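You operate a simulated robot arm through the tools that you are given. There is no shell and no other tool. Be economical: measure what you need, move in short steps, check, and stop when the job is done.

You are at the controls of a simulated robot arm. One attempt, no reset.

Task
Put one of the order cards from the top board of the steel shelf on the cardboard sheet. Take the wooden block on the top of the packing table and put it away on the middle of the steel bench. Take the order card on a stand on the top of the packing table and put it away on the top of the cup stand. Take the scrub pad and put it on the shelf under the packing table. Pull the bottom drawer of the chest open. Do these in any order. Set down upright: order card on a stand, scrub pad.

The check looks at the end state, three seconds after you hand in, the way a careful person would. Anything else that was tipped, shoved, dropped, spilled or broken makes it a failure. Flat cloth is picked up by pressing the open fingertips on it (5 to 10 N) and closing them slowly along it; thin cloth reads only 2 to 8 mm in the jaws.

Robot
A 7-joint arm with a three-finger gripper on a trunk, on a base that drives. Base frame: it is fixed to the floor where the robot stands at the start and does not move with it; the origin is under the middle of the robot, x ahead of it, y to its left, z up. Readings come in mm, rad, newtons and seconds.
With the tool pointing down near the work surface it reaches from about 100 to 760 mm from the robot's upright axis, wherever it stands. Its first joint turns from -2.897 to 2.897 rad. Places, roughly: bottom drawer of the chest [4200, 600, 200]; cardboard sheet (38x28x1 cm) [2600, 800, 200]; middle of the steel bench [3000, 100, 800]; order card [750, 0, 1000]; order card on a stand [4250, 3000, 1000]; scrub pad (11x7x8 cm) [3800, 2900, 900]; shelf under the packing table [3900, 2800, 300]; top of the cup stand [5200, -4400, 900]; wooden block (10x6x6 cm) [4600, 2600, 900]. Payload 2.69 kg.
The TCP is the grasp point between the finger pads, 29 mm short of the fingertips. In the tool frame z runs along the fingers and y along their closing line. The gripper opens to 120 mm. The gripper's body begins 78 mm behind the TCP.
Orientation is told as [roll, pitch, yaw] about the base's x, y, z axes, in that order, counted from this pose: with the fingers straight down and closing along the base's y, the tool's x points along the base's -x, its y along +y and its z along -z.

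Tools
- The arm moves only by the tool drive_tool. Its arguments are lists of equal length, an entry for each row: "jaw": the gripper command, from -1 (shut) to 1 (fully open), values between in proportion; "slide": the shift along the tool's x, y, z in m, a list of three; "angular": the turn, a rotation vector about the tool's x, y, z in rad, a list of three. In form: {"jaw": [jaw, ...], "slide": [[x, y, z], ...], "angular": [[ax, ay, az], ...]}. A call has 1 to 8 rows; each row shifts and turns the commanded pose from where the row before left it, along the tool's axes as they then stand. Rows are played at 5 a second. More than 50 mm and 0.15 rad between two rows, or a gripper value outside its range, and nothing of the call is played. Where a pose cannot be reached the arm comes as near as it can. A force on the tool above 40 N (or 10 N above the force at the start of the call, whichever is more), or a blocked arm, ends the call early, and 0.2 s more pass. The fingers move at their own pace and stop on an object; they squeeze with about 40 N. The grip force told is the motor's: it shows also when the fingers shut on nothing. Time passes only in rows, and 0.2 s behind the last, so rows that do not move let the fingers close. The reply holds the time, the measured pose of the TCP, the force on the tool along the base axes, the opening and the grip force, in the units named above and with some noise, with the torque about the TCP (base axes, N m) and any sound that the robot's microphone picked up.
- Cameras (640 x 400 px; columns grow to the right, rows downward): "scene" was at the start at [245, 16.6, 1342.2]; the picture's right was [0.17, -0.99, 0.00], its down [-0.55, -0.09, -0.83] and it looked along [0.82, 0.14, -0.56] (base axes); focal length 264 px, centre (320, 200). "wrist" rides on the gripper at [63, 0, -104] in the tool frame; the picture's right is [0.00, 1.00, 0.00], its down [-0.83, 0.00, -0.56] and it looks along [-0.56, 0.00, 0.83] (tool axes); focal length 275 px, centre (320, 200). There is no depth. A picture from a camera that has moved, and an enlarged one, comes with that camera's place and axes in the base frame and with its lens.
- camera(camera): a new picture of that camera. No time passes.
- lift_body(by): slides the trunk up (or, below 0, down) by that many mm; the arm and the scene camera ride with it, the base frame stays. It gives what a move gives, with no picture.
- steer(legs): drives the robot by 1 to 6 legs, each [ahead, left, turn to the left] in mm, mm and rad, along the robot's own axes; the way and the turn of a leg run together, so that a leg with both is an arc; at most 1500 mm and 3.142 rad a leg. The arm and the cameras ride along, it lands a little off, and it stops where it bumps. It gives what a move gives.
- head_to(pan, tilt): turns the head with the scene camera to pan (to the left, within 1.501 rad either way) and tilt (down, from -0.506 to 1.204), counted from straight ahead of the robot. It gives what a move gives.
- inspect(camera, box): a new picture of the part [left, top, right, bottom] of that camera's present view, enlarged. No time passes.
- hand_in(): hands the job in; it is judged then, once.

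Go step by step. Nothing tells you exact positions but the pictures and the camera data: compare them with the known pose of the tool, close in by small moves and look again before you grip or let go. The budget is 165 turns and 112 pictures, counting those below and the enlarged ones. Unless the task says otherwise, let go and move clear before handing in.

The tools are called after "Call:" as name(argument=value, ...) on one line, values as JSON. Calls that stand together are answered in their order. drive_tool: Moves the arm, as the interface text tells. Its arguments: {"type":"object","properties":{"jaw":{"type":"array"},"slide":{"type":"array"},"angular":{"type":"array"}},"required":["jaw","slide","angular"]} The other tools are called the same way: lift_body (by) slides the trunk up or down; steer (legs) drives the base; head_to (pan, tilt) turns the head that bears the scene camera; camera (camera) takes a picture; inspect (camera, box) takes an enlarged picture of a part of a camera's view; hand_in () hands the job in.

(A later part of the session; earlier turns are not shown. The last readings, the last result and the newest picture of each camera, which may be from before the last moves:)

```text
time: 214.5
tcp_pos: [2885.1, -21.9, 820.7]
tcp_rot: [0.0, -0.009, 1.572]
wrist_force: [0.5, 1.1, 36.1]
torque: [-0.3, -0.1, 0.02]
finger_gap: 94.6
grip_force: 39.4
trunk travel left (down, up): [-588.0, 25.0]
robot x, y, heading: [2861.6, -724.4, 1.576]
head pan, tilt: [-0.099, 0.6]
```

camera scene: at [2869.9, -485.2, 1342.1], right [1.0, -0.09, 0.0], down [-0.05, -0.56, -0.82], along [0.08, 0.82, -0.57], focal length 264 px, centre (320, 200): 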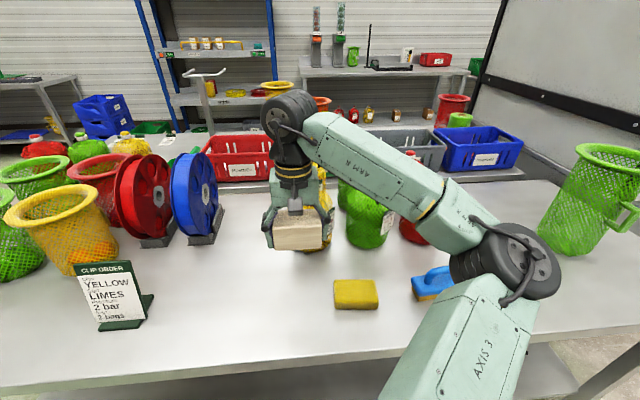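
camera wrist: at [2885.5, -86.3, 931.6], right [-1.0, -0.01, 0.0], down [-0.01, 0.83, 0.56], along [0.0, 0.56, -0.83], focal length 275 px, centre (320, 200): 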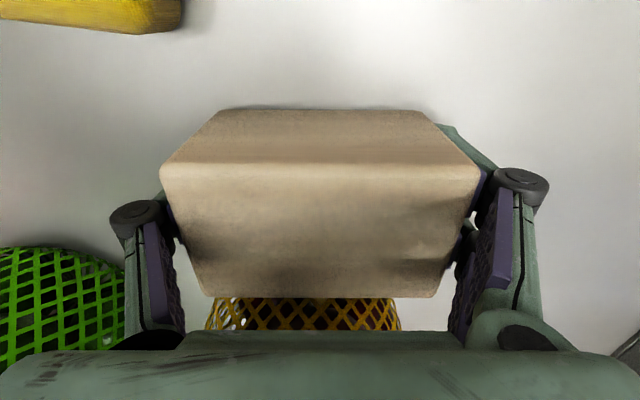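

Contact made. I ease up, open a little, and lift straight up.

Call:
drive_tool(jaw=[-1, 0.75, 0.75, 0.75], slide=[[0, 0, -0.004], [0, 0, 0], [0, 0, 0], [0, 0, 0]], angular=[[0, 0, 0], [0, 0, 0], [0, 0, 0], [0, 0, 0]])

Call:
drive_tool(jaw=[0.75, 0.75, 0.75, 0.75, 0.75, 0.75], slide=[[0, 0, -0.03], [0, 0, -0.04], [0, 0, -0.045], [0, 0, -0.045], [0.03, 0, -0.035], [0.04, 0, -0.025]], angular=[[0, 0, 0], [0, 0, 0], [0, 0, 0], [0, 0, 0], [0, 0, 0], [0, 0, 0]])

Call:
camera(camera="wrist")

Call:
camera(camera="scene")

```text
time: 215.5
tcp_pos: [2884.9, -21.4, 820.3]
tcp_rot: [0.001, -0.005, 1.572]
wrist_force: [-0.2, -0.1, -0.7]
torque: [0.01, 0.0, -0.01]
finger_gap: 105.0
grip_force: 0.0
trunk travel left (down, up): [-588.0, 25.0]
robot x, y, heading: [2863.0, -730.1, 1.576]
head pan, tilt: [-0.099, 0.6]
```

```text
time: 216.9
tcp_pos: [2885.7, -92.0, 1040.8]
tcp_rot: [0.0, -0.006, 1.574]
wrist_force: [0.2, -0.4, 0.6]
torque: [0.0, 0.0, 0.02]
finger_gap: 104.8
grip_force: 0.0
trunk travel left (down, up): [-588.0, 25.0]
robot x, y, heading: [2863.6, -730.3, 1.576]
head pan, tilt: [-0.099, 0.6]
```

```text
48 pictures are left
camera wrist: at [2884.9, -157.6, 1144.1], right [-1.0, -0.01, 0.0], down [-0.01, 0.83, 0.56], along [0.0, 0.56, -0.83], focal length 275 px, centre (320, 200)
```

wrist: 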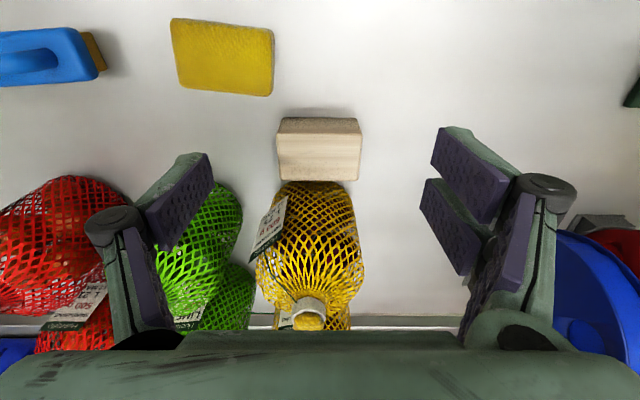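

```text
47 pictures are left
camera scene: at [2869.8, -485.8, 1342.2], right [1.0, -0.09, 0.0], down [-0.05, -0.56, -0.83], along [0.08, 0.82, -0.56], focal length 264 px, centre (320, 200)
```

scene: 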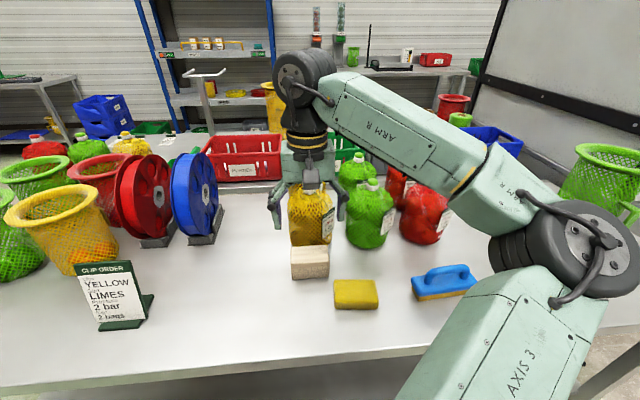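

The block stands in the middle area of the bench. Next is the drawer: I retract the hand and drive round to the chest's front (east side).

Call:
drive_tool(jaw=[0.75, 0.75, 0.75, 0.75], slide=[[0.048, 0, -0.01], [0.048, 0, -0.01], [0.048, 0, -0.01], [0.048, 0, -0.01]], angular=[[0, 0, 0], [0, 0, 0], [0, 0, 0], [0, 0, 0]])

Call:
steer(legs=[[-170, 0, 0], [0, -1200, 0], [0, -950, 0], [1400, 0, 0], [0, 0, 1.56]])

Call:
head_to(pan=0.0, tilt=0.75)

Call:
camera(camera="scene")

```text
time: 217.9
tcp_pos: [2886.4, -285.7, 1076.2]
tcp_rot: [-0.001, -0.006, 1.574]
wrist_force: [0.6, -0.5, -0.7]
torque: [0.0, 0.02, 0.02]
finger_gap: 104.7
grip_force: 0.0
trunk travel left (down, up): [-588.0, 25.0]
robot x, y, heading: [2859.9, -727.0, 1.579]
head pan, tilt: [-0.099, 0.6]
```

```text
time: 246.1
tcp_pos: [4497.1, 567.2, 1076.1]
tcp_rot: [0.0, -0.006, -3.143]
wrist_force: [-0.7, -0.5, -0.8]
torque: [0.01, 0.0, -0.01]
finger_gap: 104.9
grip_force: 0.1
trunk travel left (down, up): [-588.0, 25.0]
robot x, y, heading: [4941.9, 542.5, -3.142]
head pan, tilt: [-0.099, 0.6]
```

```text
time: 246.8
tcp_pos: [4496.6, 567.6, 1076.3]
tcp_rot: [0.001, -0.003, -3.142]
wrist_force: [-0.1, 0.1, -0.6]
torque: [0.04, 0.03, -0.01]
finger_gap: 105.1
grip_force: 0.0
trunk travel left (down, up): [-588.0, 25.0]
robot x, y, heading: [4944.7, 538.8, -3.141]
head pan, tilt: [0.0, 0.75]
```

```text
46 pictures are left
camera scene: at [4706.1, 542.2, 1329.3], right [0.0, 1.0, 0.0], down [0.68, 0.0, -0.73], along [-0.73, 0.0, -0.68], focal length 264 px, centre (320, 200)
```

scene: 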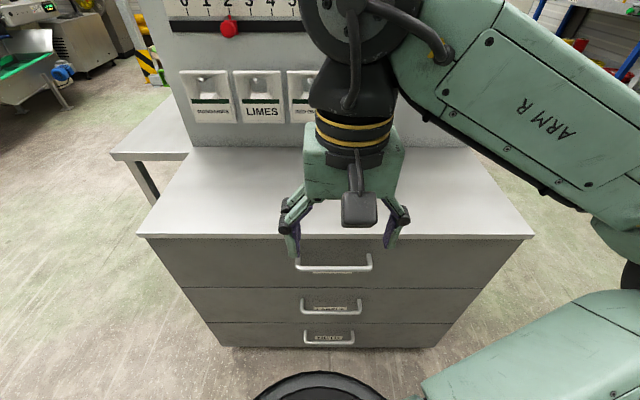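

The chest front is at x≈4277 with the bottom handle near (4310, 580, 187). I'll back up, extend the hand, and turn it so that it points level at the handle with the jaws closing vertically.

Call:
steer(legs=[[-400, 0, 0]])

Call:
drive_tool(jaw=[0.2, 0.2, 0.2, 0.2, 0.2, 0.2, 0.2, 0.2], slide=[[-0.05, 0, 0], [-0.0494, 0.0075, 0], [-0.0478, 0.0148, 0], [-0.045, 0.0217, 0], [0, 0, 0], [0, 0, 0], [0, 0, 0], [0, 0, 0]], angular=[[0, 0, 0.149], [0, 0, 0.149], [0, 0, 0.149], [0, 0, 0.149], [0, 0, 0.149], [0, 0, 0.149], [0, 0, 0.149], [0, 0, 0.149]])

Call:
drive_tool(jaw=[0.2, 0.2, 0.2, 0.2, 0.2, 0.2, 0.2, 0.2], slide=[[0, 0, 0], [0, 0, 0], [0, 0, 0], [0, 0, 0], [0, 0, 0], [0, 0, 0], [0, 0, 0], [0, 0, 0]], angular=[[0, 0, 0.149], [0, 0, 0.149], [0, 0, 0.081], [-0.149, 0, 0], [-0.149, 0, 0], [-0.149, 0, 0], [-0.149, 0, 0], [-0.149, 0, 0]])

```text
time: 249.3
tcp_pos: [4902.1, 566.7, 1076.3]
tcp_rot: [-0.001, -0.005, -3.135]
wrist_force: [-0.4, 0.7, 0.6]
torque: [-0.01, 0.01, 0.01]
finger_gap: 105.0
grip_force: 0.0
trunk travel left (down, up): [-588.0, 25.0]
robot x, y, heading: [5349.2, 545.5, -3.132]
head pan, tilt: [0.0, 0.75]
```

```text
time: 251.1
tcp_pos: [4701.4, 566.6, 1077.6]
tcp_rot: [0.006, 0.0, 1.951]
wrist_force: [-0.7, 0.2, -0.7]
torque: [-0.04, 0.02, 0.0]
finger_gap: 72.5
grip_force: 0.0
trunk travel left (down, up): [-588.0, 25.0]
robot x, y, heading: [5346.2, 543.0, -3.135]
head pan, tilt: [0.0, 0.75]
```

```text
time: 252.9
tcp_pos: [4702.2, 566.1, 1076.9]
tcp_rot: [0.751, 0.0, 1.576]
wrist_force: [0.0, 0.7, 0.1]
torque: [0.0, 0.0, 0.01]
finger_gap: 72.0
grip_force: 0.1
trunk travel left (down, up): [-588.0, 25.0]
robot x, y, heading: [5347.5, 547.0, -3.132]
head pan, tilt: [0.0, 0.75]
```

The turn works as intended; I finish the tilt to level and start lowering the trunk.

Call:
drive_tool(jaw=[0.2, 0.2, 0.2, 0.2, 0.2, 0.2], slide=[[0, 0, 0], [0, 0, 0], [0, 0, 0], [0, 0, 0], [0, 0, 0], [0, 0, 0]], angular=[[-0.149, 0, 0], [-0.149, 0, 0], [-0.149, 0, 0], [-0.149, 0, 0], [-0.149, 0, 0], [-0.07, 0, 0]])

Call:
lift_body(by=-400)

Call:
camera(camera="wrist")

Call:
camera(camera="scene")

```text
time: 254.3
tcp_pos: [4636.9, 576.4, 1117.4]
tcp_rot: [1.565, 0.003, 1.576]
wrist_force: [-0.6, 0.0, -0.5]
torque: [-0.04, 0.0, 0.02]
finger_gap: 71.9
grip_force: 0.0
out of reach, approached as far as the arm can: row 3, 4, 5, 6
trunk travel left (down, up): [-588.0, 25.0]
robot x, y, heading: [5345.2, 543.5, -3.134]
head pan, tilt: [0.0, 0.75]
```

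```text
time: 258.1
tcp_pos: [4635.6, 576.4, 718.0]
tcp_rot: [1.565, -0.001, 1.576]
wrist_force: [-0.1, -1.5, 0.3]
torque: [-0.02, -0.02, -0.02]
finger_gap: 71.8
grip_force: 0.1
trunk travel left (down, up): [-188.0, 425.0]
robot x, y, heading: [5346.7, 541.9, -3.134]
head pan, tilt: [0.0, 0.75]
```

```text
45 pictures are left
camera wrist: at [4740.3, 512.5, 717.9], right [-0.01, 0.0, 1.0], down [0.55, 0.83, 0.01], along [-0.83, 0.55, 0.0], focal length 275 px, centre (320, 200)
```

wrist: 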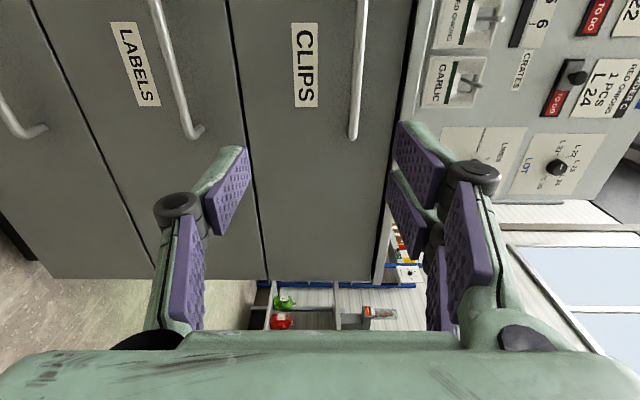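

```text
44 pictures are left
camera scene: at [5110.1, 543.7, 929.3], right [-0.01, 1.0, 0.0], down [0.68, 0.01, -0.73], along [-0.73, -0.01, -0.68], focal length 264 px, centre (320, 200)
```

scene: 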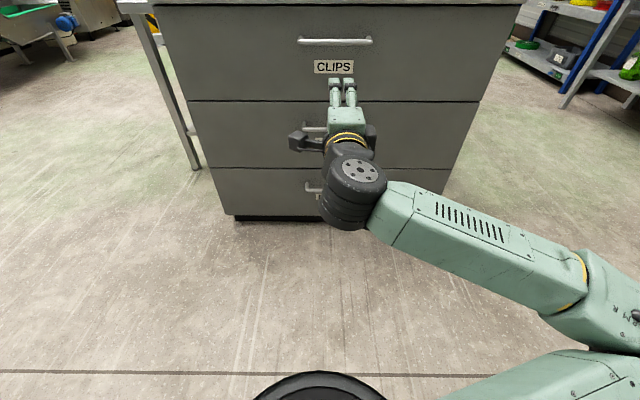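

The hand now points level at the chest. I continue down with trunk and arm toward the bottom handle's height.

Call:
lift_body(by=-105)

Call:
drive_tool(jaw=[0.2, 0.2, 0.2, 0.2, 0.2, 0.2, 0.2], slide=[[0, -0.048, 0], [0, -0.048, 0], [0, -0.048, 0], [0, -0.048, 0], [0, -0.048, 0], [0, -0.048, 0], [0, -0.048, 0]], angular=[[0, 0, 0], [0, 0, 0], [0, 0, 0], [0, 0, 0], [0, 0, 0], [0, 0, 0], [0, 0, 0]])

Call:
camera(camera="wrist")

Call:
camera(camera="scene")

```text
time: 259.5
tcp_pos: [4636.0, 576.2, 612.6]
tcp_rot: [1.566, 0.0, 1.576]
wrist_force: [0.5, -0.3, -0.4]
torque: [0.0, -0.01, -0.01]
finger_gap: 72.3
grip_force: 0.0
trunk travel left (down, up): [-83.0, 530.0]
robot x, y, heading: [5342.7, 545.7, -3.128]
head pan, tilt: [0.0, 0.75]
```

```text
time: 260.3
tcp_pos: [4627.0, 576.3, 594.0]
tcp_rot: [1.601, -0.194, 1.597]
wrist_force: [-0.7, -0.1, 0.4]
torque: [-0.01, 0.01, 0.0]
finger_gap: 72.2
grip_force: 0.0
out of reach, approached as far as the arm can: row 1, 2, 3, 4
trunk travel left (down, up): [-83.0, 530.0]
robot x, y, heading: [5345.7, 542.2, -3.132]
head pan, tilt: [0.0, 0.75]
stopped in row 4: the arm was blocked; the commanded pose is now the measured one
```

```text
43 pictures are left
camera wrist: at [4731.7, 515.9, 578.8], right [0.04, -0.2, 0.98], down [0.53, 0.83, 0.15], along [-0.84, 0.52, 0.14], focal length 275 px, centre (320, 200)
```

wrist: 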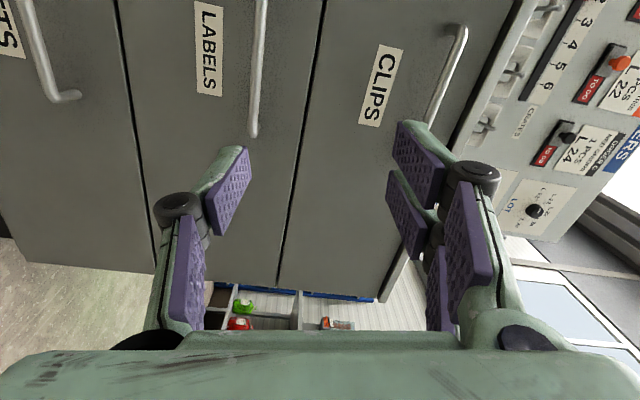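

```text
42 pictures are left
camera scene: at [5117.7, 538.2, 837.3], right [-0.01, 1.0, 0.01], down [0.67, 0.01, -0.74], along [-0.74, 0.0, -0.67], focal length 264 px, centre (320, 200)
```

scene: 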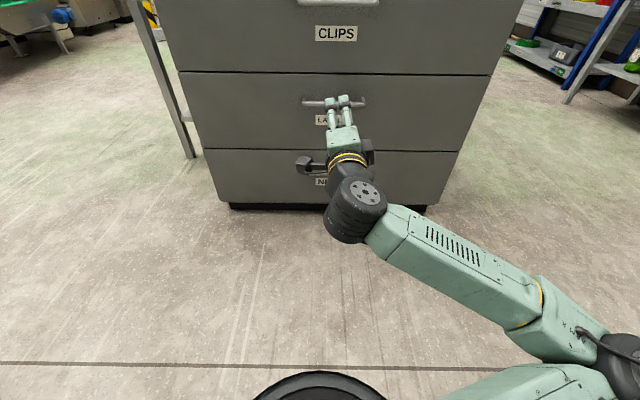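

The level pose can't go low enough, so I'll pitch the hand about 33° below level (a pose that worked low down before), keeping the jaws closing in the vertical plane.

Call:
drive_tool(jaw=[-0.2, -0.2, -0.2, -0.2, -0.2, -0.2, -0.2], slide=[[0, 0, 0], [0, 0, 0], [0, 0, 0], [0, 0, 0], [0, 0, 0], [0, 0, 0], [0, 0.02, 0.04]], angular=[[0, 0, 0.1], [0, 0, 0.094], [0.148, 0, 0], [0.148, 0, 0], [0.148, 0, 0], [0.148, 0, 0], [0, 0, 0]])

Call:
drive_tool(jaw=[-0.2, -0.2, -0.2, -0.2, -0.2, -0.2], slide=[[0, -0.0398, 0.0267], [0, -0.0398, 0.0267], [0, -0.0398, 0.0267], [0, -0.0398, 0.0267], [0, -0.0398, 0.0267], [0, -0.0398, 0.0267]], angular=[[0, 0, 0], [0, 0, 0], [0, 0, 0], [0, 0, 0], [0, 0, 0], [0, 0, 0]])

Call:
camera(camera="wrist")

```text
time: 261.9
tcp_pos: [4577.9, 577.0, 564.0]
tcp_rot: [0.991, 0.033, 1.6]
wrist_force: [-0.7, 0.3, 0.2]
torque: [0.0, -0.02, 0.0]
finger_gap: 47.7
grip_force: 0.0
trunk travel left (down, up): [-83.0, 530.0]
robot x, y, heading: [5346.8, 544.1, -3.132]
head pan, tilt: [0.0, 0.75]
```

```text
time: 263.5
tcp_pos: [4562.2, 553.2, 343.1]
tcp_rot: [1.058, -0.142, 1.68]
wrist_force: [-0.1, 0.5, -0.2]
torque: [0.0, 0.01, 0.01]
finger_gap: 47.9
grip_force: 0.1
trunk travel left (down, up): [-83.0, 530.0]
robot x, y, heading: [5348.0, 547.1, -3.132]
head pan, tilt: [0.0, 0.75]
stopped in row 6: the arm was blocked; the commanded pose is now the measured one
```

```text
41 pictures are left
camera wrist: at [4659.7, 492.5, 384.0], right [-0.47, -0.18, 0.86], down [0.39, 0.83, 0.39], along [-0.79, 0.52, -0.32], focal length 275 px, centre (320, 200)
```

wrist: 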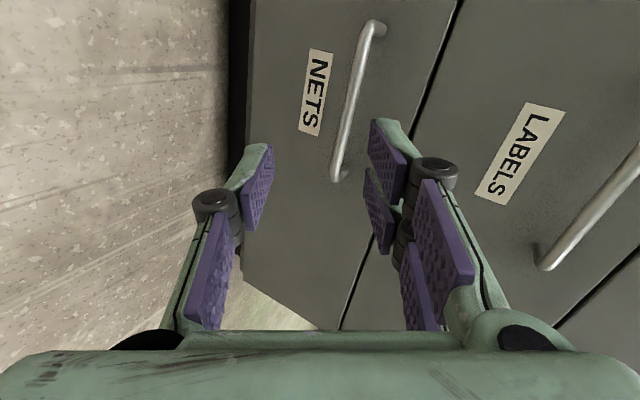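

The bottom handle is at about (4315, 572, 265). I raise the trunk so the elbow clears the base, re-square the hand and reach down again.

Call:
lift_body(by=170)

Call:
drive_tool(jaw=[-0.2, -0.2, -0.2, -0.2, -0.2, -0.2, -0.2, -0.2], slide=[[-0.01, 0, 0], [-0.009, 0, 0], [0, -0.0398, 0.0267], [0, -0.0398, 0.0267], [0, -0.0398, 0.0267], [0, -0.0398, 0.0267], [0, -0.0249, 0.0167], [0, 0, 0]], angular=[[0.044, -0.012, 0.092], [0.043, -0.012, 0.091], [0, 0, 0], [0, 0, 0], [0, 0, 0], [0, 0, 0], [0, 0, 0], [0, 0, 0]])

Call:
camera(camera="scene")

```text
time: 265.4
tcp_pos: [4562.8, 551.1, 483.7]
tcp_rot: [1.035, -0.106, 1.679]
wrist_force: [0.2, 0.0, -0.2]
torque: [0.04, 0.02, 0.0]
finger_gap: 48.2
grip_force: 0.0
trunk travel left (down, up): [-253.0, 360.0]
robot x, y, heading: [5346.8, 543.5, -3.137]
head pan, tilt: [0.0, 0.75]
```

```text
time: 267.1
tcp_pos: [4571.7, 681.6, 356.1]
tcp_rot: [0.919, -0.318, 1.695]
wrist_force: [0.7, 0.6, -0.6]
torque: [0.01, 0.02, 0.01]
finger_gap: 48.3
grip_force: 0.0
out of reach, approached as far as the arm can: row 5, 6, 7
trunk travel left (down, up): [-253.0, 360.0]
robot x, y, heading: [5345.4, 543.5, -3.136]
head pan, tilt: [0.0, 0.75]
stopped in row 8: the arm was blocked; the commanded pose is now the measured one
```

```text
40 pictures are left
camera scene: at [5110.6, 542.0, 994.8], right [-0.01, 1.0, 0.0], down [0.68, 0.01, -0.73], along [-0.73, -0.01, -0.68], focal length 264 px, centre (320, 200)
```

scene: 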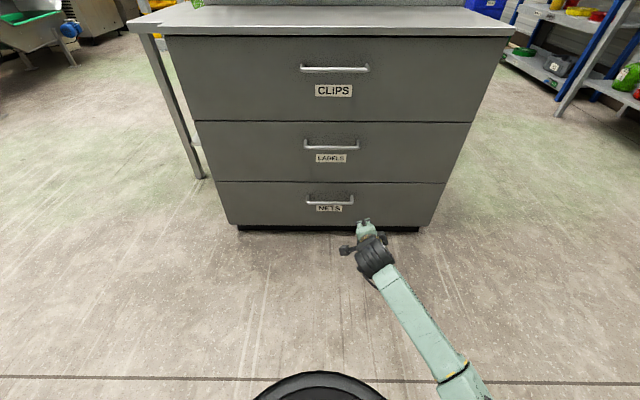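

That was at the arm's full stretch. I'll use a steeper pitch (43° from vertical) and stand closer: re-square, pull in, then lower with the trunk.

Call:
drive_tool(jaw=[-0.2, -0.2, -0.2, -0.2, -0.2, -0.2, -0.2], slide=[[0, 0, -0.02], [0, 0, 0], [0, 0, 0], [0.0275, 0, -0.03], [0.0275, 0, -0.03], [0.0275, 0, -0.03], [0.0275, 0, -0.03]], angular=[[0.061, 0.04, 0.104], [0.061, 0.04, 0.104], [0.061, 0.04, 0.104], [0, 0, 0], [0, 0, 0], [0, 0, 0], [0, 0, 0]])

Call:
lift_body(by=-150)

Call:
camera(camera="wrist")

```text
time: 268.6
tcp_pos: [4669.4, 569.7, 454.1]
tcp_rot: [0.748, 0.003, 1.571]
wrist_force: [0.6, -0.7, -0.2]
torque: [-0.02, -0.02, -0.01]
finger_gap: 47.9
grip_force: 0.1
trunk travel left (down, up): [-253.0, 360.0]
robot x, y, heading: [5348.9, 544.7, -3.138]
head pan, tilt: [0.0, 0.75]
```

```text
time: 270.4
tcp_pos: [4668.4, 572.2, 335.7]
tcp_rot: [0.772, -0.048, 1.581]
wrist_force: [-0.8, -0.3, 0.2]
torque: [0.0, -0.04, -0.02]
finger_gap: 48.0
grip_force: 0.0
trunk travel left (down, up): [-103.0, 510.0]
robot x, y, heading: [5347.2, 538.4, -3.131]
head pan, tilt: [0.0, 0.75]
```

```text
39 pictures are left
camera wrist: at [4741.3, 505.8, 406.2], right [-0.72, -0.04, 0.7], down [0.38, 0.82, 0.44], along [-0.59, 0.58, -0.57], focal length 275 px, centre (320, 200)
```

wrist: 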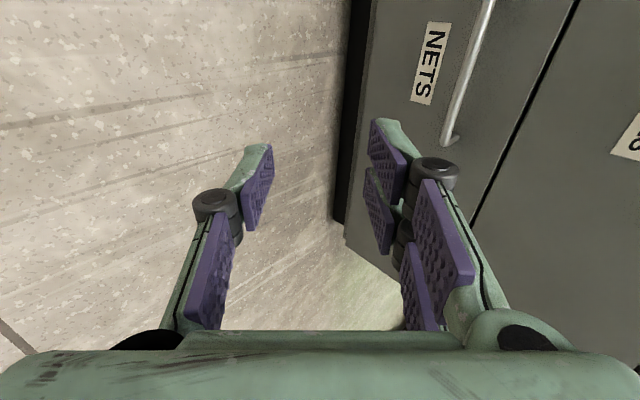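

Lowering the trunk to here seems to press the arm on the robot itself; I raise it 70 mm and go down with the arm instead.

Call:
lift_body(by=70)

Call:
drive_tool(jaw=[-0.2, -0.2, -0.2, -0.2], slide=[[0, -0.027, 0.0293], [0, -0.027, 0.0293], [0, -0.027, 0.0293], [0, 0, 0]], angular=[[0, 0, 0], [0, 0, 0], [0, 0, 0], [0, 0, 0]])

Call:
camera(camera="scene")

```text
time: 271.5
tcp_pos: [4669.7, 571.5, 372.9]
tcp_rot: [0.748, 0.001, 1.568]
wrist_force: [-0.2, -0.3, 0.2]
torque: [0.02, 0.03, 0.0]
finger_gap: 48.0
grip_force: 0.0
trunk travel left (down, up): [-173.0, 440.0]
robot x, y, heading: [5347.8, 545.3, -3.131]
head pan, tilt: [0.0, 0.75]
```

```text
time: 272.5
tcp_pos: [4670.0, 571.1, 255.3]
tcp_rot: [0.751, 0.001, 1.571]
wrist_force: [-0.8, 0.8, -0.2]
torque: [-0.01, 0.01, -0.02]
finger_gap: 48.0
grip_force: 0.1
trunk travel left (down, up): [-173.0, 440.0]
robot x, y, heading: [5348.4, 539.9, -3.132]
head pan, tilt: [0.0, 0.75]
```

```text
38 pictures are left
camera scene: at [5109.9, 543.4, 914.3], right [-0.01, 1.0, 0.0], down [0.68, 0.01, -0.73], along [-0.73, -0.01, -0.68], focal length 264 px, centre (320, 200)
```

scene: 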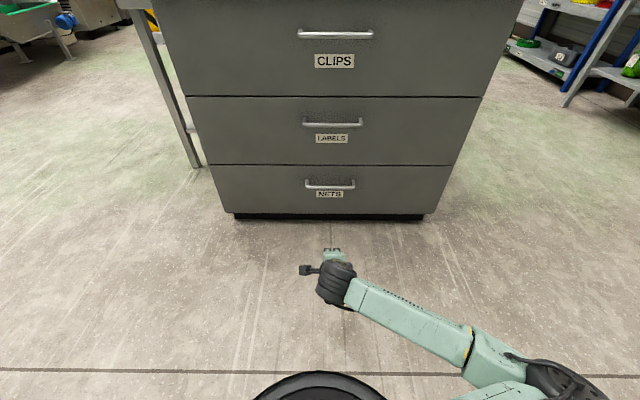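

Good pose at low height. I raise the hand a little and drive forward 265 mm so the handle lies just ahead of the jaws.

Call:
drive_tool(jaw=[-0.2, -0.2], slide=[[0, 0.0341, -0.0366], [0, 0, 0]], angular=[[0, 0, 0], [0, 0, 0]])

Call:
steer(legs=[[265, 0, 0]])

Call:
camera(camera="wrist")

Call:
camera(camera="scene")

```text
time: 273.1
tcp_pos: [4668.6, 571.0, 306.1]
tcp_rot: [0.751, 0.001, 1.571]
wrist_force: [0.3, 0.5, 0.3]
torque: [-0.03, 0.0, -0.05]
finger_gap: 48.1
grip_force: 0.1
trunk travel left (down, up): [-173.0, 440.0]
robot x, y, heading: [5346.6, 546.2, -3.128]
head pan, tilt: [0.0, 0.75]
```

```text
time: 275.0
tcp_pos: [4404.0, 565.6, 305.9]
tcp_rot: [0.75, 0.002, 1.575]
wrist_force: [-0.7, 0.5, -0.2]
torque: [0.01, 0.01, 0.04]
finger_gap: 48.2
grip_force: 0.0
trunk travel left (down, up): [-173.0, 440.0]
robot x, y, heading: [5081.3, 542.1, -3.13]
head pan, tilt: [0.0, 0.75]
```

```text
37 pictures are left
camera wrist: at [4474.8, 502.6, 382.2], right [-0.73, -0.01, 0.68], down [0.37, 0.83, 0.41], along [-0.57, 0.55, -0.61], focal length 275 px, centre (320, 200)
```

wrist: 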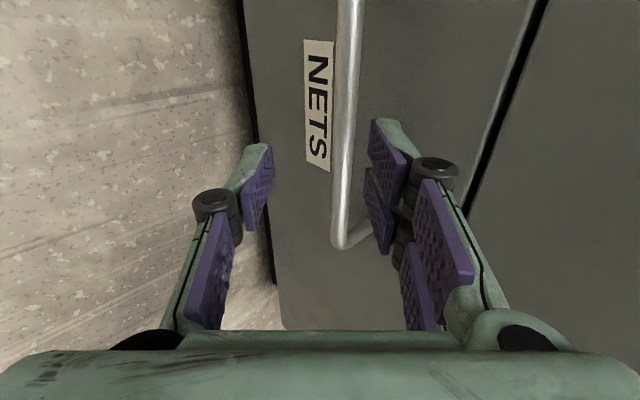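

```text
36 pictures are left
camera scene: at [4844.1, 539.4, 914.3], right [-0.01, 1.0, 0.0], down [0.68, 0.01, -0.73], along [-0.73, -0.01, -0.68], focal length 264 px, centre (320, 200)
```

scene: 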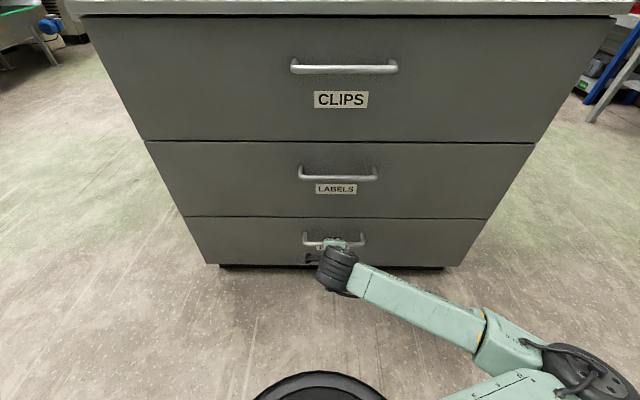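

The handle bar sits between the jaw planes, about 18 mm toward the upper finger and 70 mm ahead. I centre on it, narrow the jaws, and advance along the tool axis.

Call:
drive_tool(jaw=[-0.45, -0.45, -0.45], slide=[[0, 0.018, 0], [0, 0, 0.025], [0, 0, 0]], angular=[[0, 0, 0], [0, 0, 0], [0, 0, 0]])

Call:
camera(camera="wrist")

```text
time: 275.8
tcp_pos: [4373.4, 566.8, 301.4]
tcp_rot: [0.751, 0.003, 1.575]
wrist_force: [0.1, -0.1, 0.7]
torque: [-0.01, 0.03, -0.01]
finger_gap: 33.1
grip_force: 0.1
trunk travel left (down, up): [-173.0, 440.0]
robot x, y, heading: [5081.9, 539.1, -3.13]
head pan, tilt: [0.0, 0.75]
```

```text
35 pictures are left
camera wrist: at [4444.7, 502.3, 377.3], right [-0.73, -0.01, 0.68], down [0.37, 0.83, 0.41], along [-0.57, 0.55, -0.61], focal length 275 px, centre (320, 200)
```

wrist: 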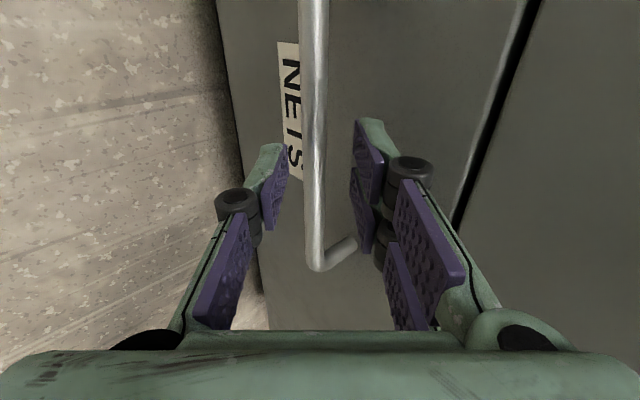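

Centred. I advance 20 mm and close on the bar.

Call:
drive_tool(jaw=[-0.45, -0.45, -1, -1, -1], slide=[[0, -0.001, 0.012], [0, 0, 0.01], [0, 0, 0], [0, 0, 0], [0, 0, 0]], angular=[[0, 0, 0], [0, 0, 0], [0, 0, 0], [0, 0, 0], [0, 0, 0]])

Call:
camera(camera="wrist")

```text
time: 277.0
tcp_pos: [4360.9, 564.8, 281.7]
tcp_rot: [0.746, 0.002, 1.577]
wrist_force: [14.2, 1.3, -8.0]
torque: [0.1, -0.29, -0.27]
finger_gap: 13.6
grip_force: 33.7
trunk travel left (down, up): [-173.0, 440.0]
robot x, y, heading: [5086.7, 542.4, -3.123]
head pan, tilt: [0.0, 0.75]
```

```text
34 pictures are left
camera wrist: at [4430.8, 501.1, 358.7], right [-0.73, -0.01, 0.68], down [0.37, 0.83, 0.41], along [-0.57, 0.55, -0.61], focal length 275 px, centre (320, 200)
```

wrist: 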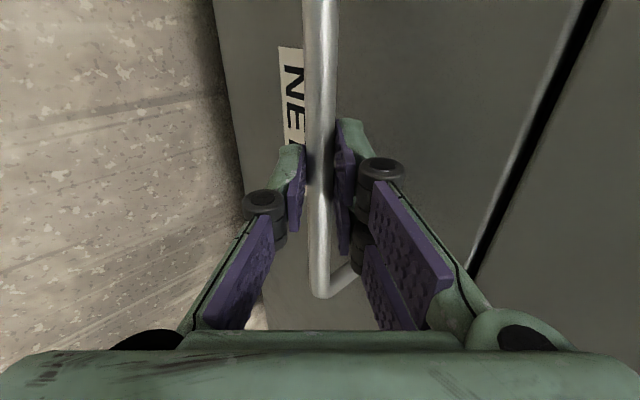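

Gripped on the bar (13.6 mm). I pull the drawer by driving the base straight back.

Call:
steer(legs=[[-120, 0, 0]])

Call:
camera(camera="scene")

```text
time: 278.2
tcp_pos: [4481.1, 564.5, 283.3]
tcp_rot: [0.747, 0.004, 1.576]
wrist_force: [0.1, -24.9, -20.3]
torque: [-0.22, -0.23, 0.15]
finger_gap: 13.4
grip_force: 40.2
trunk travel left (down, up): [-173.0, 440.0]
robot x, y, heading: [5202.6, 540.3, -3.135]
head pan, tilt: [0.0, 0.75]
```

```text
33 pictures are left
camera scene: at [4964.0, 541.3, 913.8], right [-0.01, 1.0, 0.0], down [0.68, 0.01, -0.73], along [-0.73, -0.01, -0.68], focal length 264 px, centre (320, 200)
```

scene: 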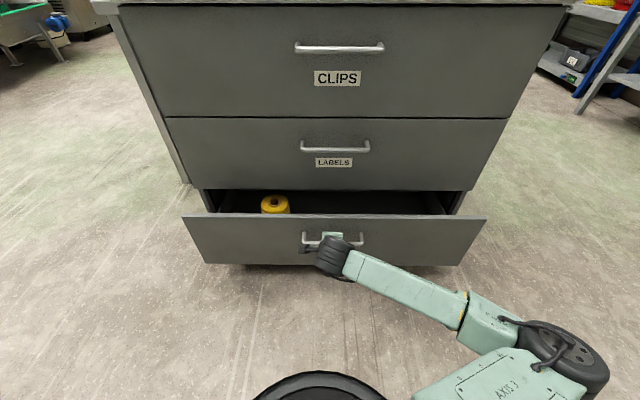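

The drawer is sliding open. I pull a further 140 mm.

Call:
steer(legs=[[-140, 0, 0]])

Call:
camera(camera="scene")

```text
time: 279.6
tcp_pos: [4617.7, 565.3, 282.4]
tcp_rot: [0.746, 0.008, 1.579]
wrist_force: [1.6, -13.2, -14.1]
torque: [-0.12, -0.23, -0.06]
finger_gap: 13.4
grip_force: 40.0
trunk travel left (down, up): [-173.0, 440.0]
robot x, y, heading: [5338.4, 543.9, -3.127]
head pan, tilt: [0.0, 0.75]
```

```text
32 pictures are left
camera scene: at [5100.9, 542.7, 914.0], right [-0.01, 1.0, 0.0], down [0.68, 0.01, -0.73], along [-0.73, -0.01, -0.68], focal length 264 px, centre (320, 200)
```

scene: 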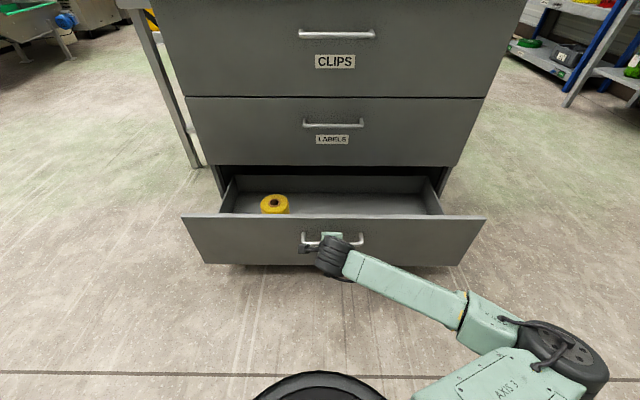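

The drawer stands about 255 mm open. I release the bar, withdraw along the tool axis and back away.

Call:
drive_tool(jaw=[-0.4, -0.4, -0.4, -0.4, -0.4], slide=[[0, 0, 0], [0, 0, 0], [0, 0, -0.03], [0, 0, -0.04], [0, 0, -0.04]], angular=[[0, 0, 0], [0, 0, 0], [0, 0, 0], [0, 0, 0], [0, 0, 0]])

Call:
steer(legs=[[-100, 0, 0]])

Call:
lift_body(by=400)

Call:
drive_tool(jaw=[0.4, 0.4, 0.4, 0.4, 0.4, 0.4, 0.4, 0.4], slide=[[0, 0, -0.045], [0, 0, -0.045], [0, 0, -0.045], [0, 0, 0], [0, 0, 0], [0, 0, 0], [0, 0, 0], [0, 0, 0]], angular=[[0.149, 0, 0], [0.149, 0, 0], [0.149, 0, 0], [0.149, 0, 0], [0.149, 0, 0], [0, 0, -0.149], [0, 0, -0.149], [0, 0, -0.149]])

Call:
drive_tool(jaw=[0.4, 0.4, 0.4, 0.4, 0.4, 0.4, 0.4, 0.4], slide=[[0, 0, 0], [0, 0, 0], [0, 0, 0], [0, 0, 0], [0, 0, 0], [0, 0, 0], [0, 0, 0], [0, 0, -0.04]], angular=[[0, 0, -0.149], [0, 0, -0.149], [0, 0, -0.149], [0, 0, -0.149], [0, 0, -0.149], [0, 0, -0.149], [0, 0, -0.149], [0, 0, -0.08]])

```text
time: 280.8
tcp_pos: [4688.5, 568.2, 361.8]
tcp_rot: [0.746, 0.009, 1.58]
wrist_force: [-0.1, 0.3, -0.5]
torque: [-0.01, -0.01, 0.02]
finger_gap: 36.0
grip_force: 0.1
out of reach, approached as far as the arm can: row 5
trunk travel left (down, up): [-173.0, 440.0]
robot x, y, heading: [5336.9, 545.5, -3.128]
head pan, tilt: [0.0, 0.75]
```

```text
time: 281.9
tcp_pos: [4785.6, 570.7, 360.7]
tcp_rot: [0.744, 0.009, 1.578]
wrist_force: [1.5, 0.4, 0.7]
torque: [0.03, 0.02, -0.01]
finger_gap: 36.2
grip_force: 0.0
trunk travel left (down, up): [-173.0, 440.0]
robot x, y, heading: [5437.3, 544.1, -3.132]
head pan, tilt: [0.0, 0.75]
```

```text
time: 285.7
tcp_pos: [4785.8, 569.7, 762.0]
tcp_rot: [0.743, 0.008, 1.577]
wrist_force: [-0.2, -0.9, 0.0]
torque: [0.01, -0.02, 0.02]
finger_gap: 35.9
grip_force: 0.0
trunk travel left (down, up): [-573.0, 40.0]
robot x, y, heading: [5436.2, 543.4, -3.132]
head pan, tilt: [0.0, 0.75]
```

```text
time: 287.5
tcp_pos: [4851.5, 572.6, 872.9]
tcp_rot: [0.004, 0.007, 2.028]
wrist_force: [-0.3, 1.1, 0.1]
torque: [0.0, 0.01, -0.03]
finger_gap: 84.0
grip_force: 0.0
out of reach, approached as far as the arm can: row 1
trunk travel left (down, up): [-573.0, 40.0]
robot x, y, heading: [5435.8, 543.3, -3.132]
head pan, tilt: [0.0, 0.75]
```

```text
time: 289.3
tcp_pos: [4850.5, 574.7, 911.4]
tcp_rot: [0.008, 0.0, -3.132]
wrist_force: [-0.5, 0.8, 0.3]
torque: [0.02, -0.02, 0.03]
finger_gap: 84.2
grip_force: 0.0
trunk travel left (down, up): [-573.0, 40.0]
robot x, y, heading: [5437.8, 544.2, -3.134]
head pan, tilt: [0.0, 0.75]
```

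The drawer is left open and the hand is vertical again. I raise and tuck the hand and drive back to the packing table for the scrub pad.

Call:
drive_tool(jaw=[1, 1, 1, 1, 1], slide=[[0.028, 0, -0.04], [0.028, 0, -0.04], [0.028, 0, -0.04], [0.028, 0, -0.04], [0.028, 0, -0.04]], angular=[[0, 0, 0], [0, 0, 0], [0, 0, 0], [0, 0, 0], [0, 0, 0]])

Call:
steer(legs=[[0, -1330, 0], [1500, 0, 0], [0, 0, -1.57]])

Call:
head_to(pan=0.15, tilt=0.45)

Call:
camera(camera="scene")

```text
time: 290.5
tcp_pos: [4990.1, 576.1, 1114.6]
tcp_rot: [0.009, 0.001, -3.136]
wrist_force: [0.3, 0.7, 0.3]
torque: [0.03, 0.03, -0.01]
finger_gap: 119.9
grip_force: 0.0
trunk travel left (down, up): [-573.0, 40.0]
robot x, y, heading: [5438.5, 542.0, -3.133]
head pan, tilt: [0.0, 0.75]
```

```text
time: 311.9
tcp_pos: [3981.6, 2291.1, 1113.4]
tcp_rot: [0.009, -0.001, 1.589]
wrist_force: [0.2, -0.3, -0.4]
torque: [0.02, -0.02, 0.0]
finger_gap: 120.4
grip_force: 0.1
trunk travel left (down, up): [-573.0, 40.0]
robot x, y, heading: [3956.0, 1846.8, 1.596]
head pan, tilt: [0.0, 0.75]
```

```text
time: 312.6
tcp_pos: [3981.5, 2290.3, 1113.3]
tcp_rot: [0.008, -0.002, 1.589]
wrist_force: [-0.6, -0.3, -0.6]
torque: [-0.01, -0.02, 0.02]
finger_gap: 119.9
grip_force: 0.0
trunk travel left (down, up): [-573.0, 40.0]
robot x, y, heading: [3954.7, 1844.2, 1.592]
head pan, tilt: [0.15, 0.45]
```

```text
31 pictures are left
camera scene: at [3938.5, 2091.4, 1340.7], right [0.99, 0.17, 0.0], down [0.07, -0.43, -0.9], along [-0.15, 0.89, -0.44], focal length 264 px, centre (320, 200)
```

scene: 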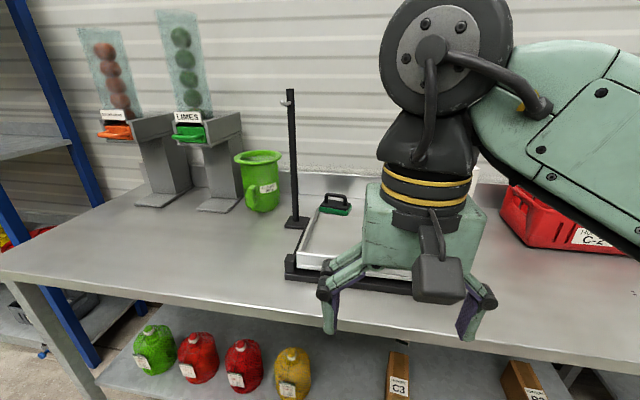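

Call:
inspect(camera="scene", box=[280, 170, 400, 245])

```text
5.33 times, centred on (340, 208) of scene
camera zoom: at [3938.5, 2091.4, 1340.7], right [0.99, 0.17, 0.0], down [0.07, -0.43, -0.9], along [-0.15, 0.89, -0.44], focal length 1406 px, centre (213, 160)
```

zoom: 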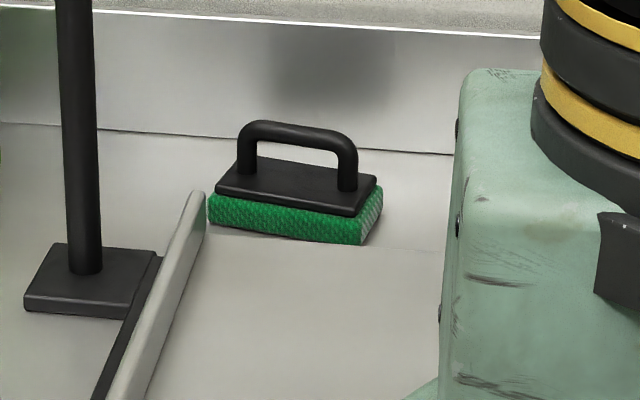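

The scrub pad is a brush with a D‑handle standing behind the sealer tray at about (3845, 2963), handle top z≈942. I'll grip the handle's outer sides with the forward-pitched hand; first I shift left, extend and pitch.

Call:
steer(legs=[[0, 140, -0.02]])

Call:
drive_tool(jaw=[0.75, 0.75, 0.75, 0.75, 0.75, 0.75, 0.75, 0.75], slide=[[-0.045, 0, 0], [-0.045, 0, 0], [-0.045, 0, 0], [-0.045, 0, 0], [-0.03, 0, 0], [0, 0, 0], [0, 0, 0], [0, 0, 0]], angular=[[0, 0, 0], [0, 0, 0], [0, 0, 0], [0, 0, 0], [0, -0.14, 0], [0, -0.14, 0], [0, -0.14, 0], [0, -0.14, 0]])

Call:
drive_tool(jaw=[0.75, 0.75, 0.75], slide=[[0, 0, 0], [0, 0, 0], [0, 0, 0]], angular=[[0, -0.14, 0], [0, -0.14, 0], [0, -0.14, 0]])

Call:
lift_body(by=-110)

Call:
camera(camera="wrist")

```text
time: 314.4
tcp_pos: [3848.4, 2287.7, 1114.2]
tcp_rot: [0.008, 0.0, 1.571]
wrist_force: [-0.4, -0.4, 0.0]
torque: [0.02, -0.04, -0.03]
finger_gap: 120.0
grip_force: 0.0
trunk travel left (down, up): [-573.0, 40.0]
robot x, y, heading: [3816.5, 1840.5, 1.572]
head pan, tilt: [0.15, 0.45]
```

```text
time: 316.2
tcp_pos: [3847.9, 2498.6, 1113.7]
tcp_rot: [0.009, -0.562, 1.564]
wrist_force: [-0.3, 0.3, -0.2]
torque: [-0.01, 0.02, 0.03]
finger_gap: 104.9
grip_force: 0.0
trunk travel left (down, up): [-573.0, 40.0]
robot x, y, heading: [3811.9, 1842.5, 1.573]
head pan, tilt: [0.15, 0.45]
```

```text
time: 317.0
tcp_pos: [3848.8, 2498.3, 1114.4]
tcp_rot: [0.016, -0.982, 1.557]
wrist_force: [-0.8, 0.1, 0.4]
torque: [0.0, -0.03, -0.01]
finger_gap: 105.1
grip_force: 0.0
trunk travel left (down, up): [-573.0, 40.0]
robot x, y, heading: [3814.3, 1843.0, 1.573]
head pan, tilt: [0.15, 0.45]
```

```text
time: 318.4
tcp_pos: [3848.4, 2498.2, 1004.4]
tcp_rot: [0.017, -0.98, 1.558]
wrist_force: [-0.1, 0.3, 0.0]
torque: [0.0, 0.0, -0.02]
finger_gap: 104.9
grip_force: 0.0
trunk travel left (down, up): [-463.0, 150.0]
robot x, y, heading: [3814.8, 1843.3, 1.569]
head pan, tilt: [0.15, 0.45]
```

```text
29 pictures are left
camera wrist: at [3848.0, 2375.4, 1009.3], right [-1.0, 0.0, 0.0], down [0.0, 0.0, 1.0], along [0.0, 1.0, 0.0], focal length 275 px, centre (320, 200)
```

wrist: 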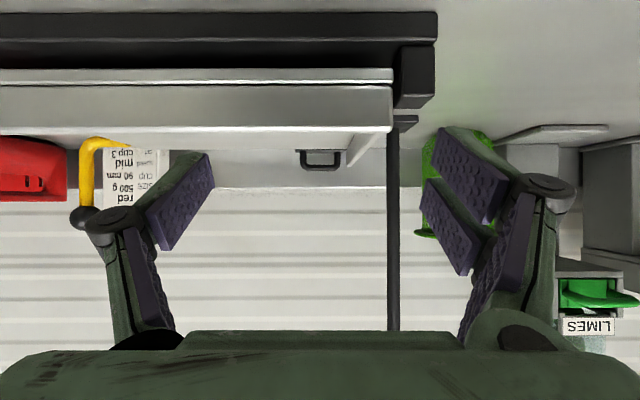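

The handle is straight ahead; the tray's rims reach z≈948, so I keep above them. I steepen the pitch slightly and drive 210 mm forward.

Call:
drive_tool(jaw=[0.75], slide=[[0, 0, 0]], angular=[[0, 0.13, 0]])

Call:
steer(legs=[[210, 0, 0]])

Call:
drive_tool(jaw=[0.75, 0.75, 0.75, 0.75], slide=[[-0.0297, 0, 0.0338], [-0.0297, 0, 0.0338], [-0.0297, 0, 0.0338], [0, 0, 0]], angular=[[0, 0, 0], [0, 0, 0], [0, 0, 0], [0, 0, 0]])

Call:
camera(camera="wrist")

```text
time: 318.8
tcp_pos: [3849.7, 2498.9, 1003.4]
tcp_rot: [0.012, -0.851, 1.561]
wrist_force: [-0.2, 0.1, -0.5]
torque: [-0.01, -0.02, 0.01]
finger_gap: 105.1
grip_force: 0.0
trunk travel left (down, up): [-463.0, 150.0]
robot x, y, heading: [3813.1, 1842.3, 1.57]
head pan, tilt: [0.15, 0.45]
```

```text
time: 320.5
tcp_pos: [3849.6, 2708.7, 1004.1]
tcp_rot: [0.012, -0.851, 1.557]
wrist_force: [-0.2, -1.1, -0.6]
torque: [-0.02, 0.03, 0.01]
finger_gap: 105.0
grip_force: 0.1
trunk travel left (down, up): [-463.0, 150.0]
robot x, y, heading: [3812.6, 2055.0, 1.573]
head pan, tilt: [0.15, 0.45]
```

```text
time: 321.5
tcp_pos: [3851.1, 2844.6, 1001.5]
tcp_rot: [0.012, -0.851, 1.558]
wrist_force: [0.0, 0.7, 0.7]
torque: [0.0, -0.03, -0.04]
finger_gap: 105.2
grip_force: 0.1
trunk travel left (down, up): [-463.0, 150.0]
robot x, y, heading: [3816.3, 2053.1, 1.572]
head pan, tilt: [0.15, 0.45]
```

```text
28 pictures are left
camera wrist: at [3851.1, 2723.9, 1022.3], right [-1.0, 0.0, 0.0], down [0.0, 0.13, 0.99], along [0.0, 0.99, -0.13], focal length 275 px, centre (320, 200)
```

wrist: 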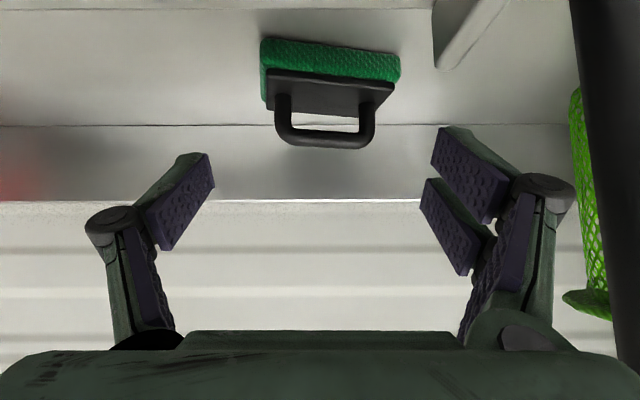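

The pad is turned about 0.2 rad, centre near (3845, 2968). I rotate the hand to match, move above it, and look.

Call:
drive_tool(jaw=[0.95, 0.95, 0.95, 0.95, 0.95, 0.95], slide=[[0, 0, 0], [0, 0, 0], [-0.0262, 0.0101, 0.0298], [-0.0262, 0.0101, 0.0298], [-0.0262, 0.0101, 0.0298], [0, 0, 0]], angular=[[0.075, 0, 0.066], [0.075, 0, 0.066], [0, 0, 0], [0, 0, 0], [0, 0, 0], [0, 0, 0]])

Call:
camera(camera="wrist")

```text
time: 322.9
tcp_pos: [3842.8, 2966.1, 1001.8]
tcp_rot: [0.014, -0.849, 1.359]
wrist_force: [0.0, 0.4, -0.2]
torque: [0.02, -0.03, 0.03]
finger_gap: 117.0
grip_force: 0.0
trunk travel left (down, up): [-463.0, 150.0]
robot x, y, heading: [3813.2, 2048.7, 1.575]
head pan, tilt: [0.15, 0.45]
```

```text
27 pictures are left
camera wrist: at [3819.3, 2847.5, 1023.5], right [-0.98, 0.2, 0.0], down [0.03, 0.13, 0.99], along [0.2, 0.97, -0.13], focal length 275 px, centre (320, 200)
```

wrist: 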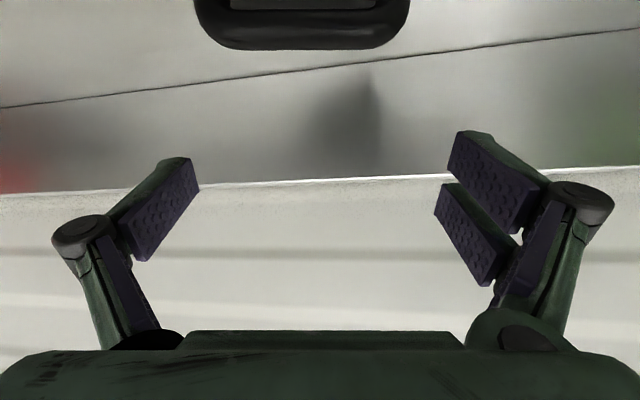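

The hand is square with the handle; I shift 8 mm sideways, 12 mm back, and descend partway.

Call:
drive_tool(jaw=[0.95, 0.95, 0.95], slide=[[0.0079, -0.008, -0.009], [0.0225, 0, 0.0198], [0, 0, 0]], angular=[[0, 0, 0], [0, 0, 0], [0, 0, 0]])

Call:
camera(camera="wrist")

```text
time: 323.7
tcp_pos: [3849.6, 2952.7, 973.6]
tcp_rot: [0.011, -0.848, 1.36]
wrist_force: [-0.1, 0.3, -0.3]
torque: [0.0, 0.0, -0.01]
finger_gap: 116.7
grip_force: 0.0
trunk travel left (down, up): [-463.0, 150.0]
robot x, y, heading: [3813.5, 2044.2, 1.569]
head pan, tilt: [0.15, 0.45]
```

```text
26 pictures are left
camera wrist: at [3824.7, 2834.2, 995.2], right [-0.98, 0.2, 0.0], down [0.03, 0.13, 0.99], along [0.2, 0.97, -0.13], focal length 275 px, centre (320, 200)
```

wrist: 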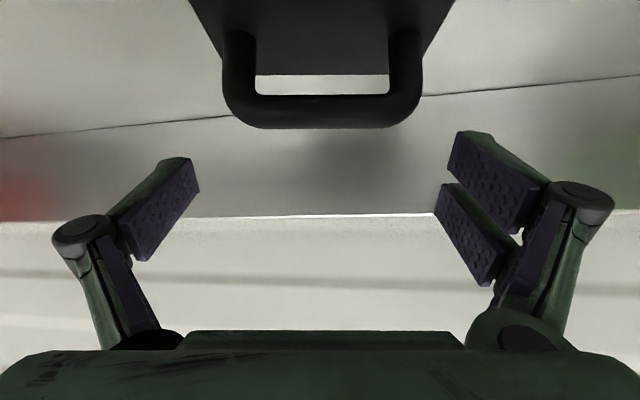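

Centred on the handle. I descend the remaining ~43 mm and close.

Call:
drive_tool(jaw=[0.95, 0.95, 0.95, 0.3, -0.3, -1, -1], slide=[[0.0182, 0.0005, 0.012], [0.0181, 0, 0.0119], [0, 0, 0], [0, 0, 0], [0, 0, 0], [0, 0, 0], [0, 0, 0]], angular=[[0, 0, 0], [0, 0, 0], [0, 0, 0], [0, 0, 0], [0, 0, 0], [0, 0, 0], [0, 0, 0]])

Call:
camera(camera="wrist")

```text
time: 325.3
tcp_pos: [3845.4, 2947.9, 932.1]
tcp_rot: [0.014, -0.852, 1.36]
wrist_force: [-3.5, -0.2, 7.7]
torque: [0.08, 0.55, 0.06]
finger_gap: 91.2
grip_force: 32.9
trunk travel left (down, up): [-463.0, 150.0]
robot x, y, heading: [3812.9, 2050.7, 1.57]
head pan, tilt: [0.15, 0.45]
```

```text
25 pictures are left
camera wrist: at [3821.6, 2829.6, 952.9], right [-0.98, 0.2, 0.01], down [0.03, 0.13, 0.99], along [0.19, 0.97, -0.13], focal length 275 px, centre (320, 200)
```

wrist: 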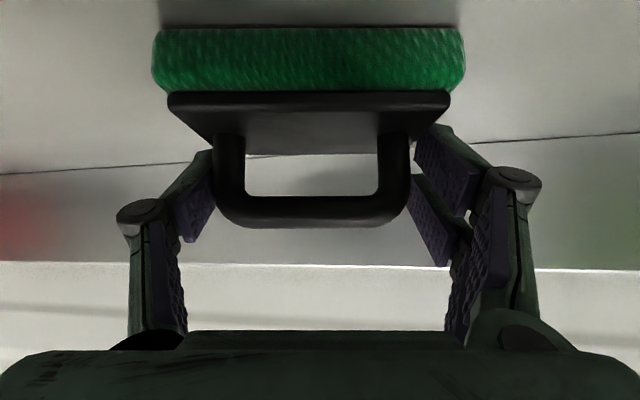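

The jaws hold the handle at 91 mm. I lift and check.

Call:
drive_tool(jaw=[-1, -1, -1, -1], slide=[[0, 0, 0], [-0.015, 0, -0.0132], [-0.03, 0, -0.0264], [0, 0, 0]], angular=[[0, 0, 0], [0, 0, 0], [0, 0, 0], [0, 0, 0]])

Call:
camera(camera="wrist")

```text
time: 326.3
tcp_pos: [3848.6, 2947.5, 990.2]
tcp_rot: [0.012, -0.85, 1.36]
wrist_force: [-0.4, -0.7, -0.8]
torque: [-0.02, 0.04, 0.01]
finger_gap: 91.2
grip_force: 39.8
trunk travel left (down, up): [-463.0, 150.0]
robot x, y, heading: [3815.5, 2051.6, 1.576]
head pan, tilt: [0.15, 0.45]
```

```text
24 pictures are left
camera wrist: at [3823.8, 2828.7, 1012.6], right [-0.98, 0.2, 0.0], down [0.03, 0.13, 0.99], along [0.2, 0.97, -0.13], focal length 275 px, centre (320, 200)
```

wrist: 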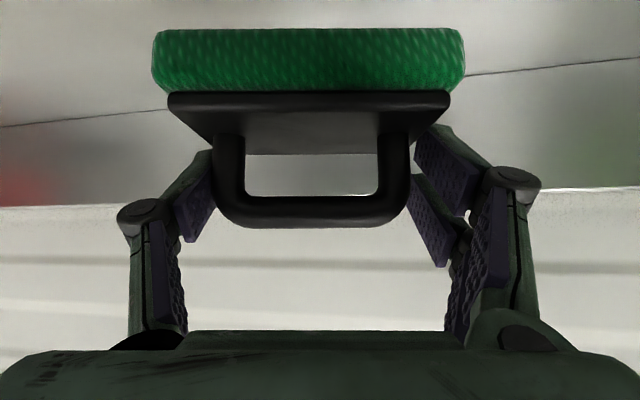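

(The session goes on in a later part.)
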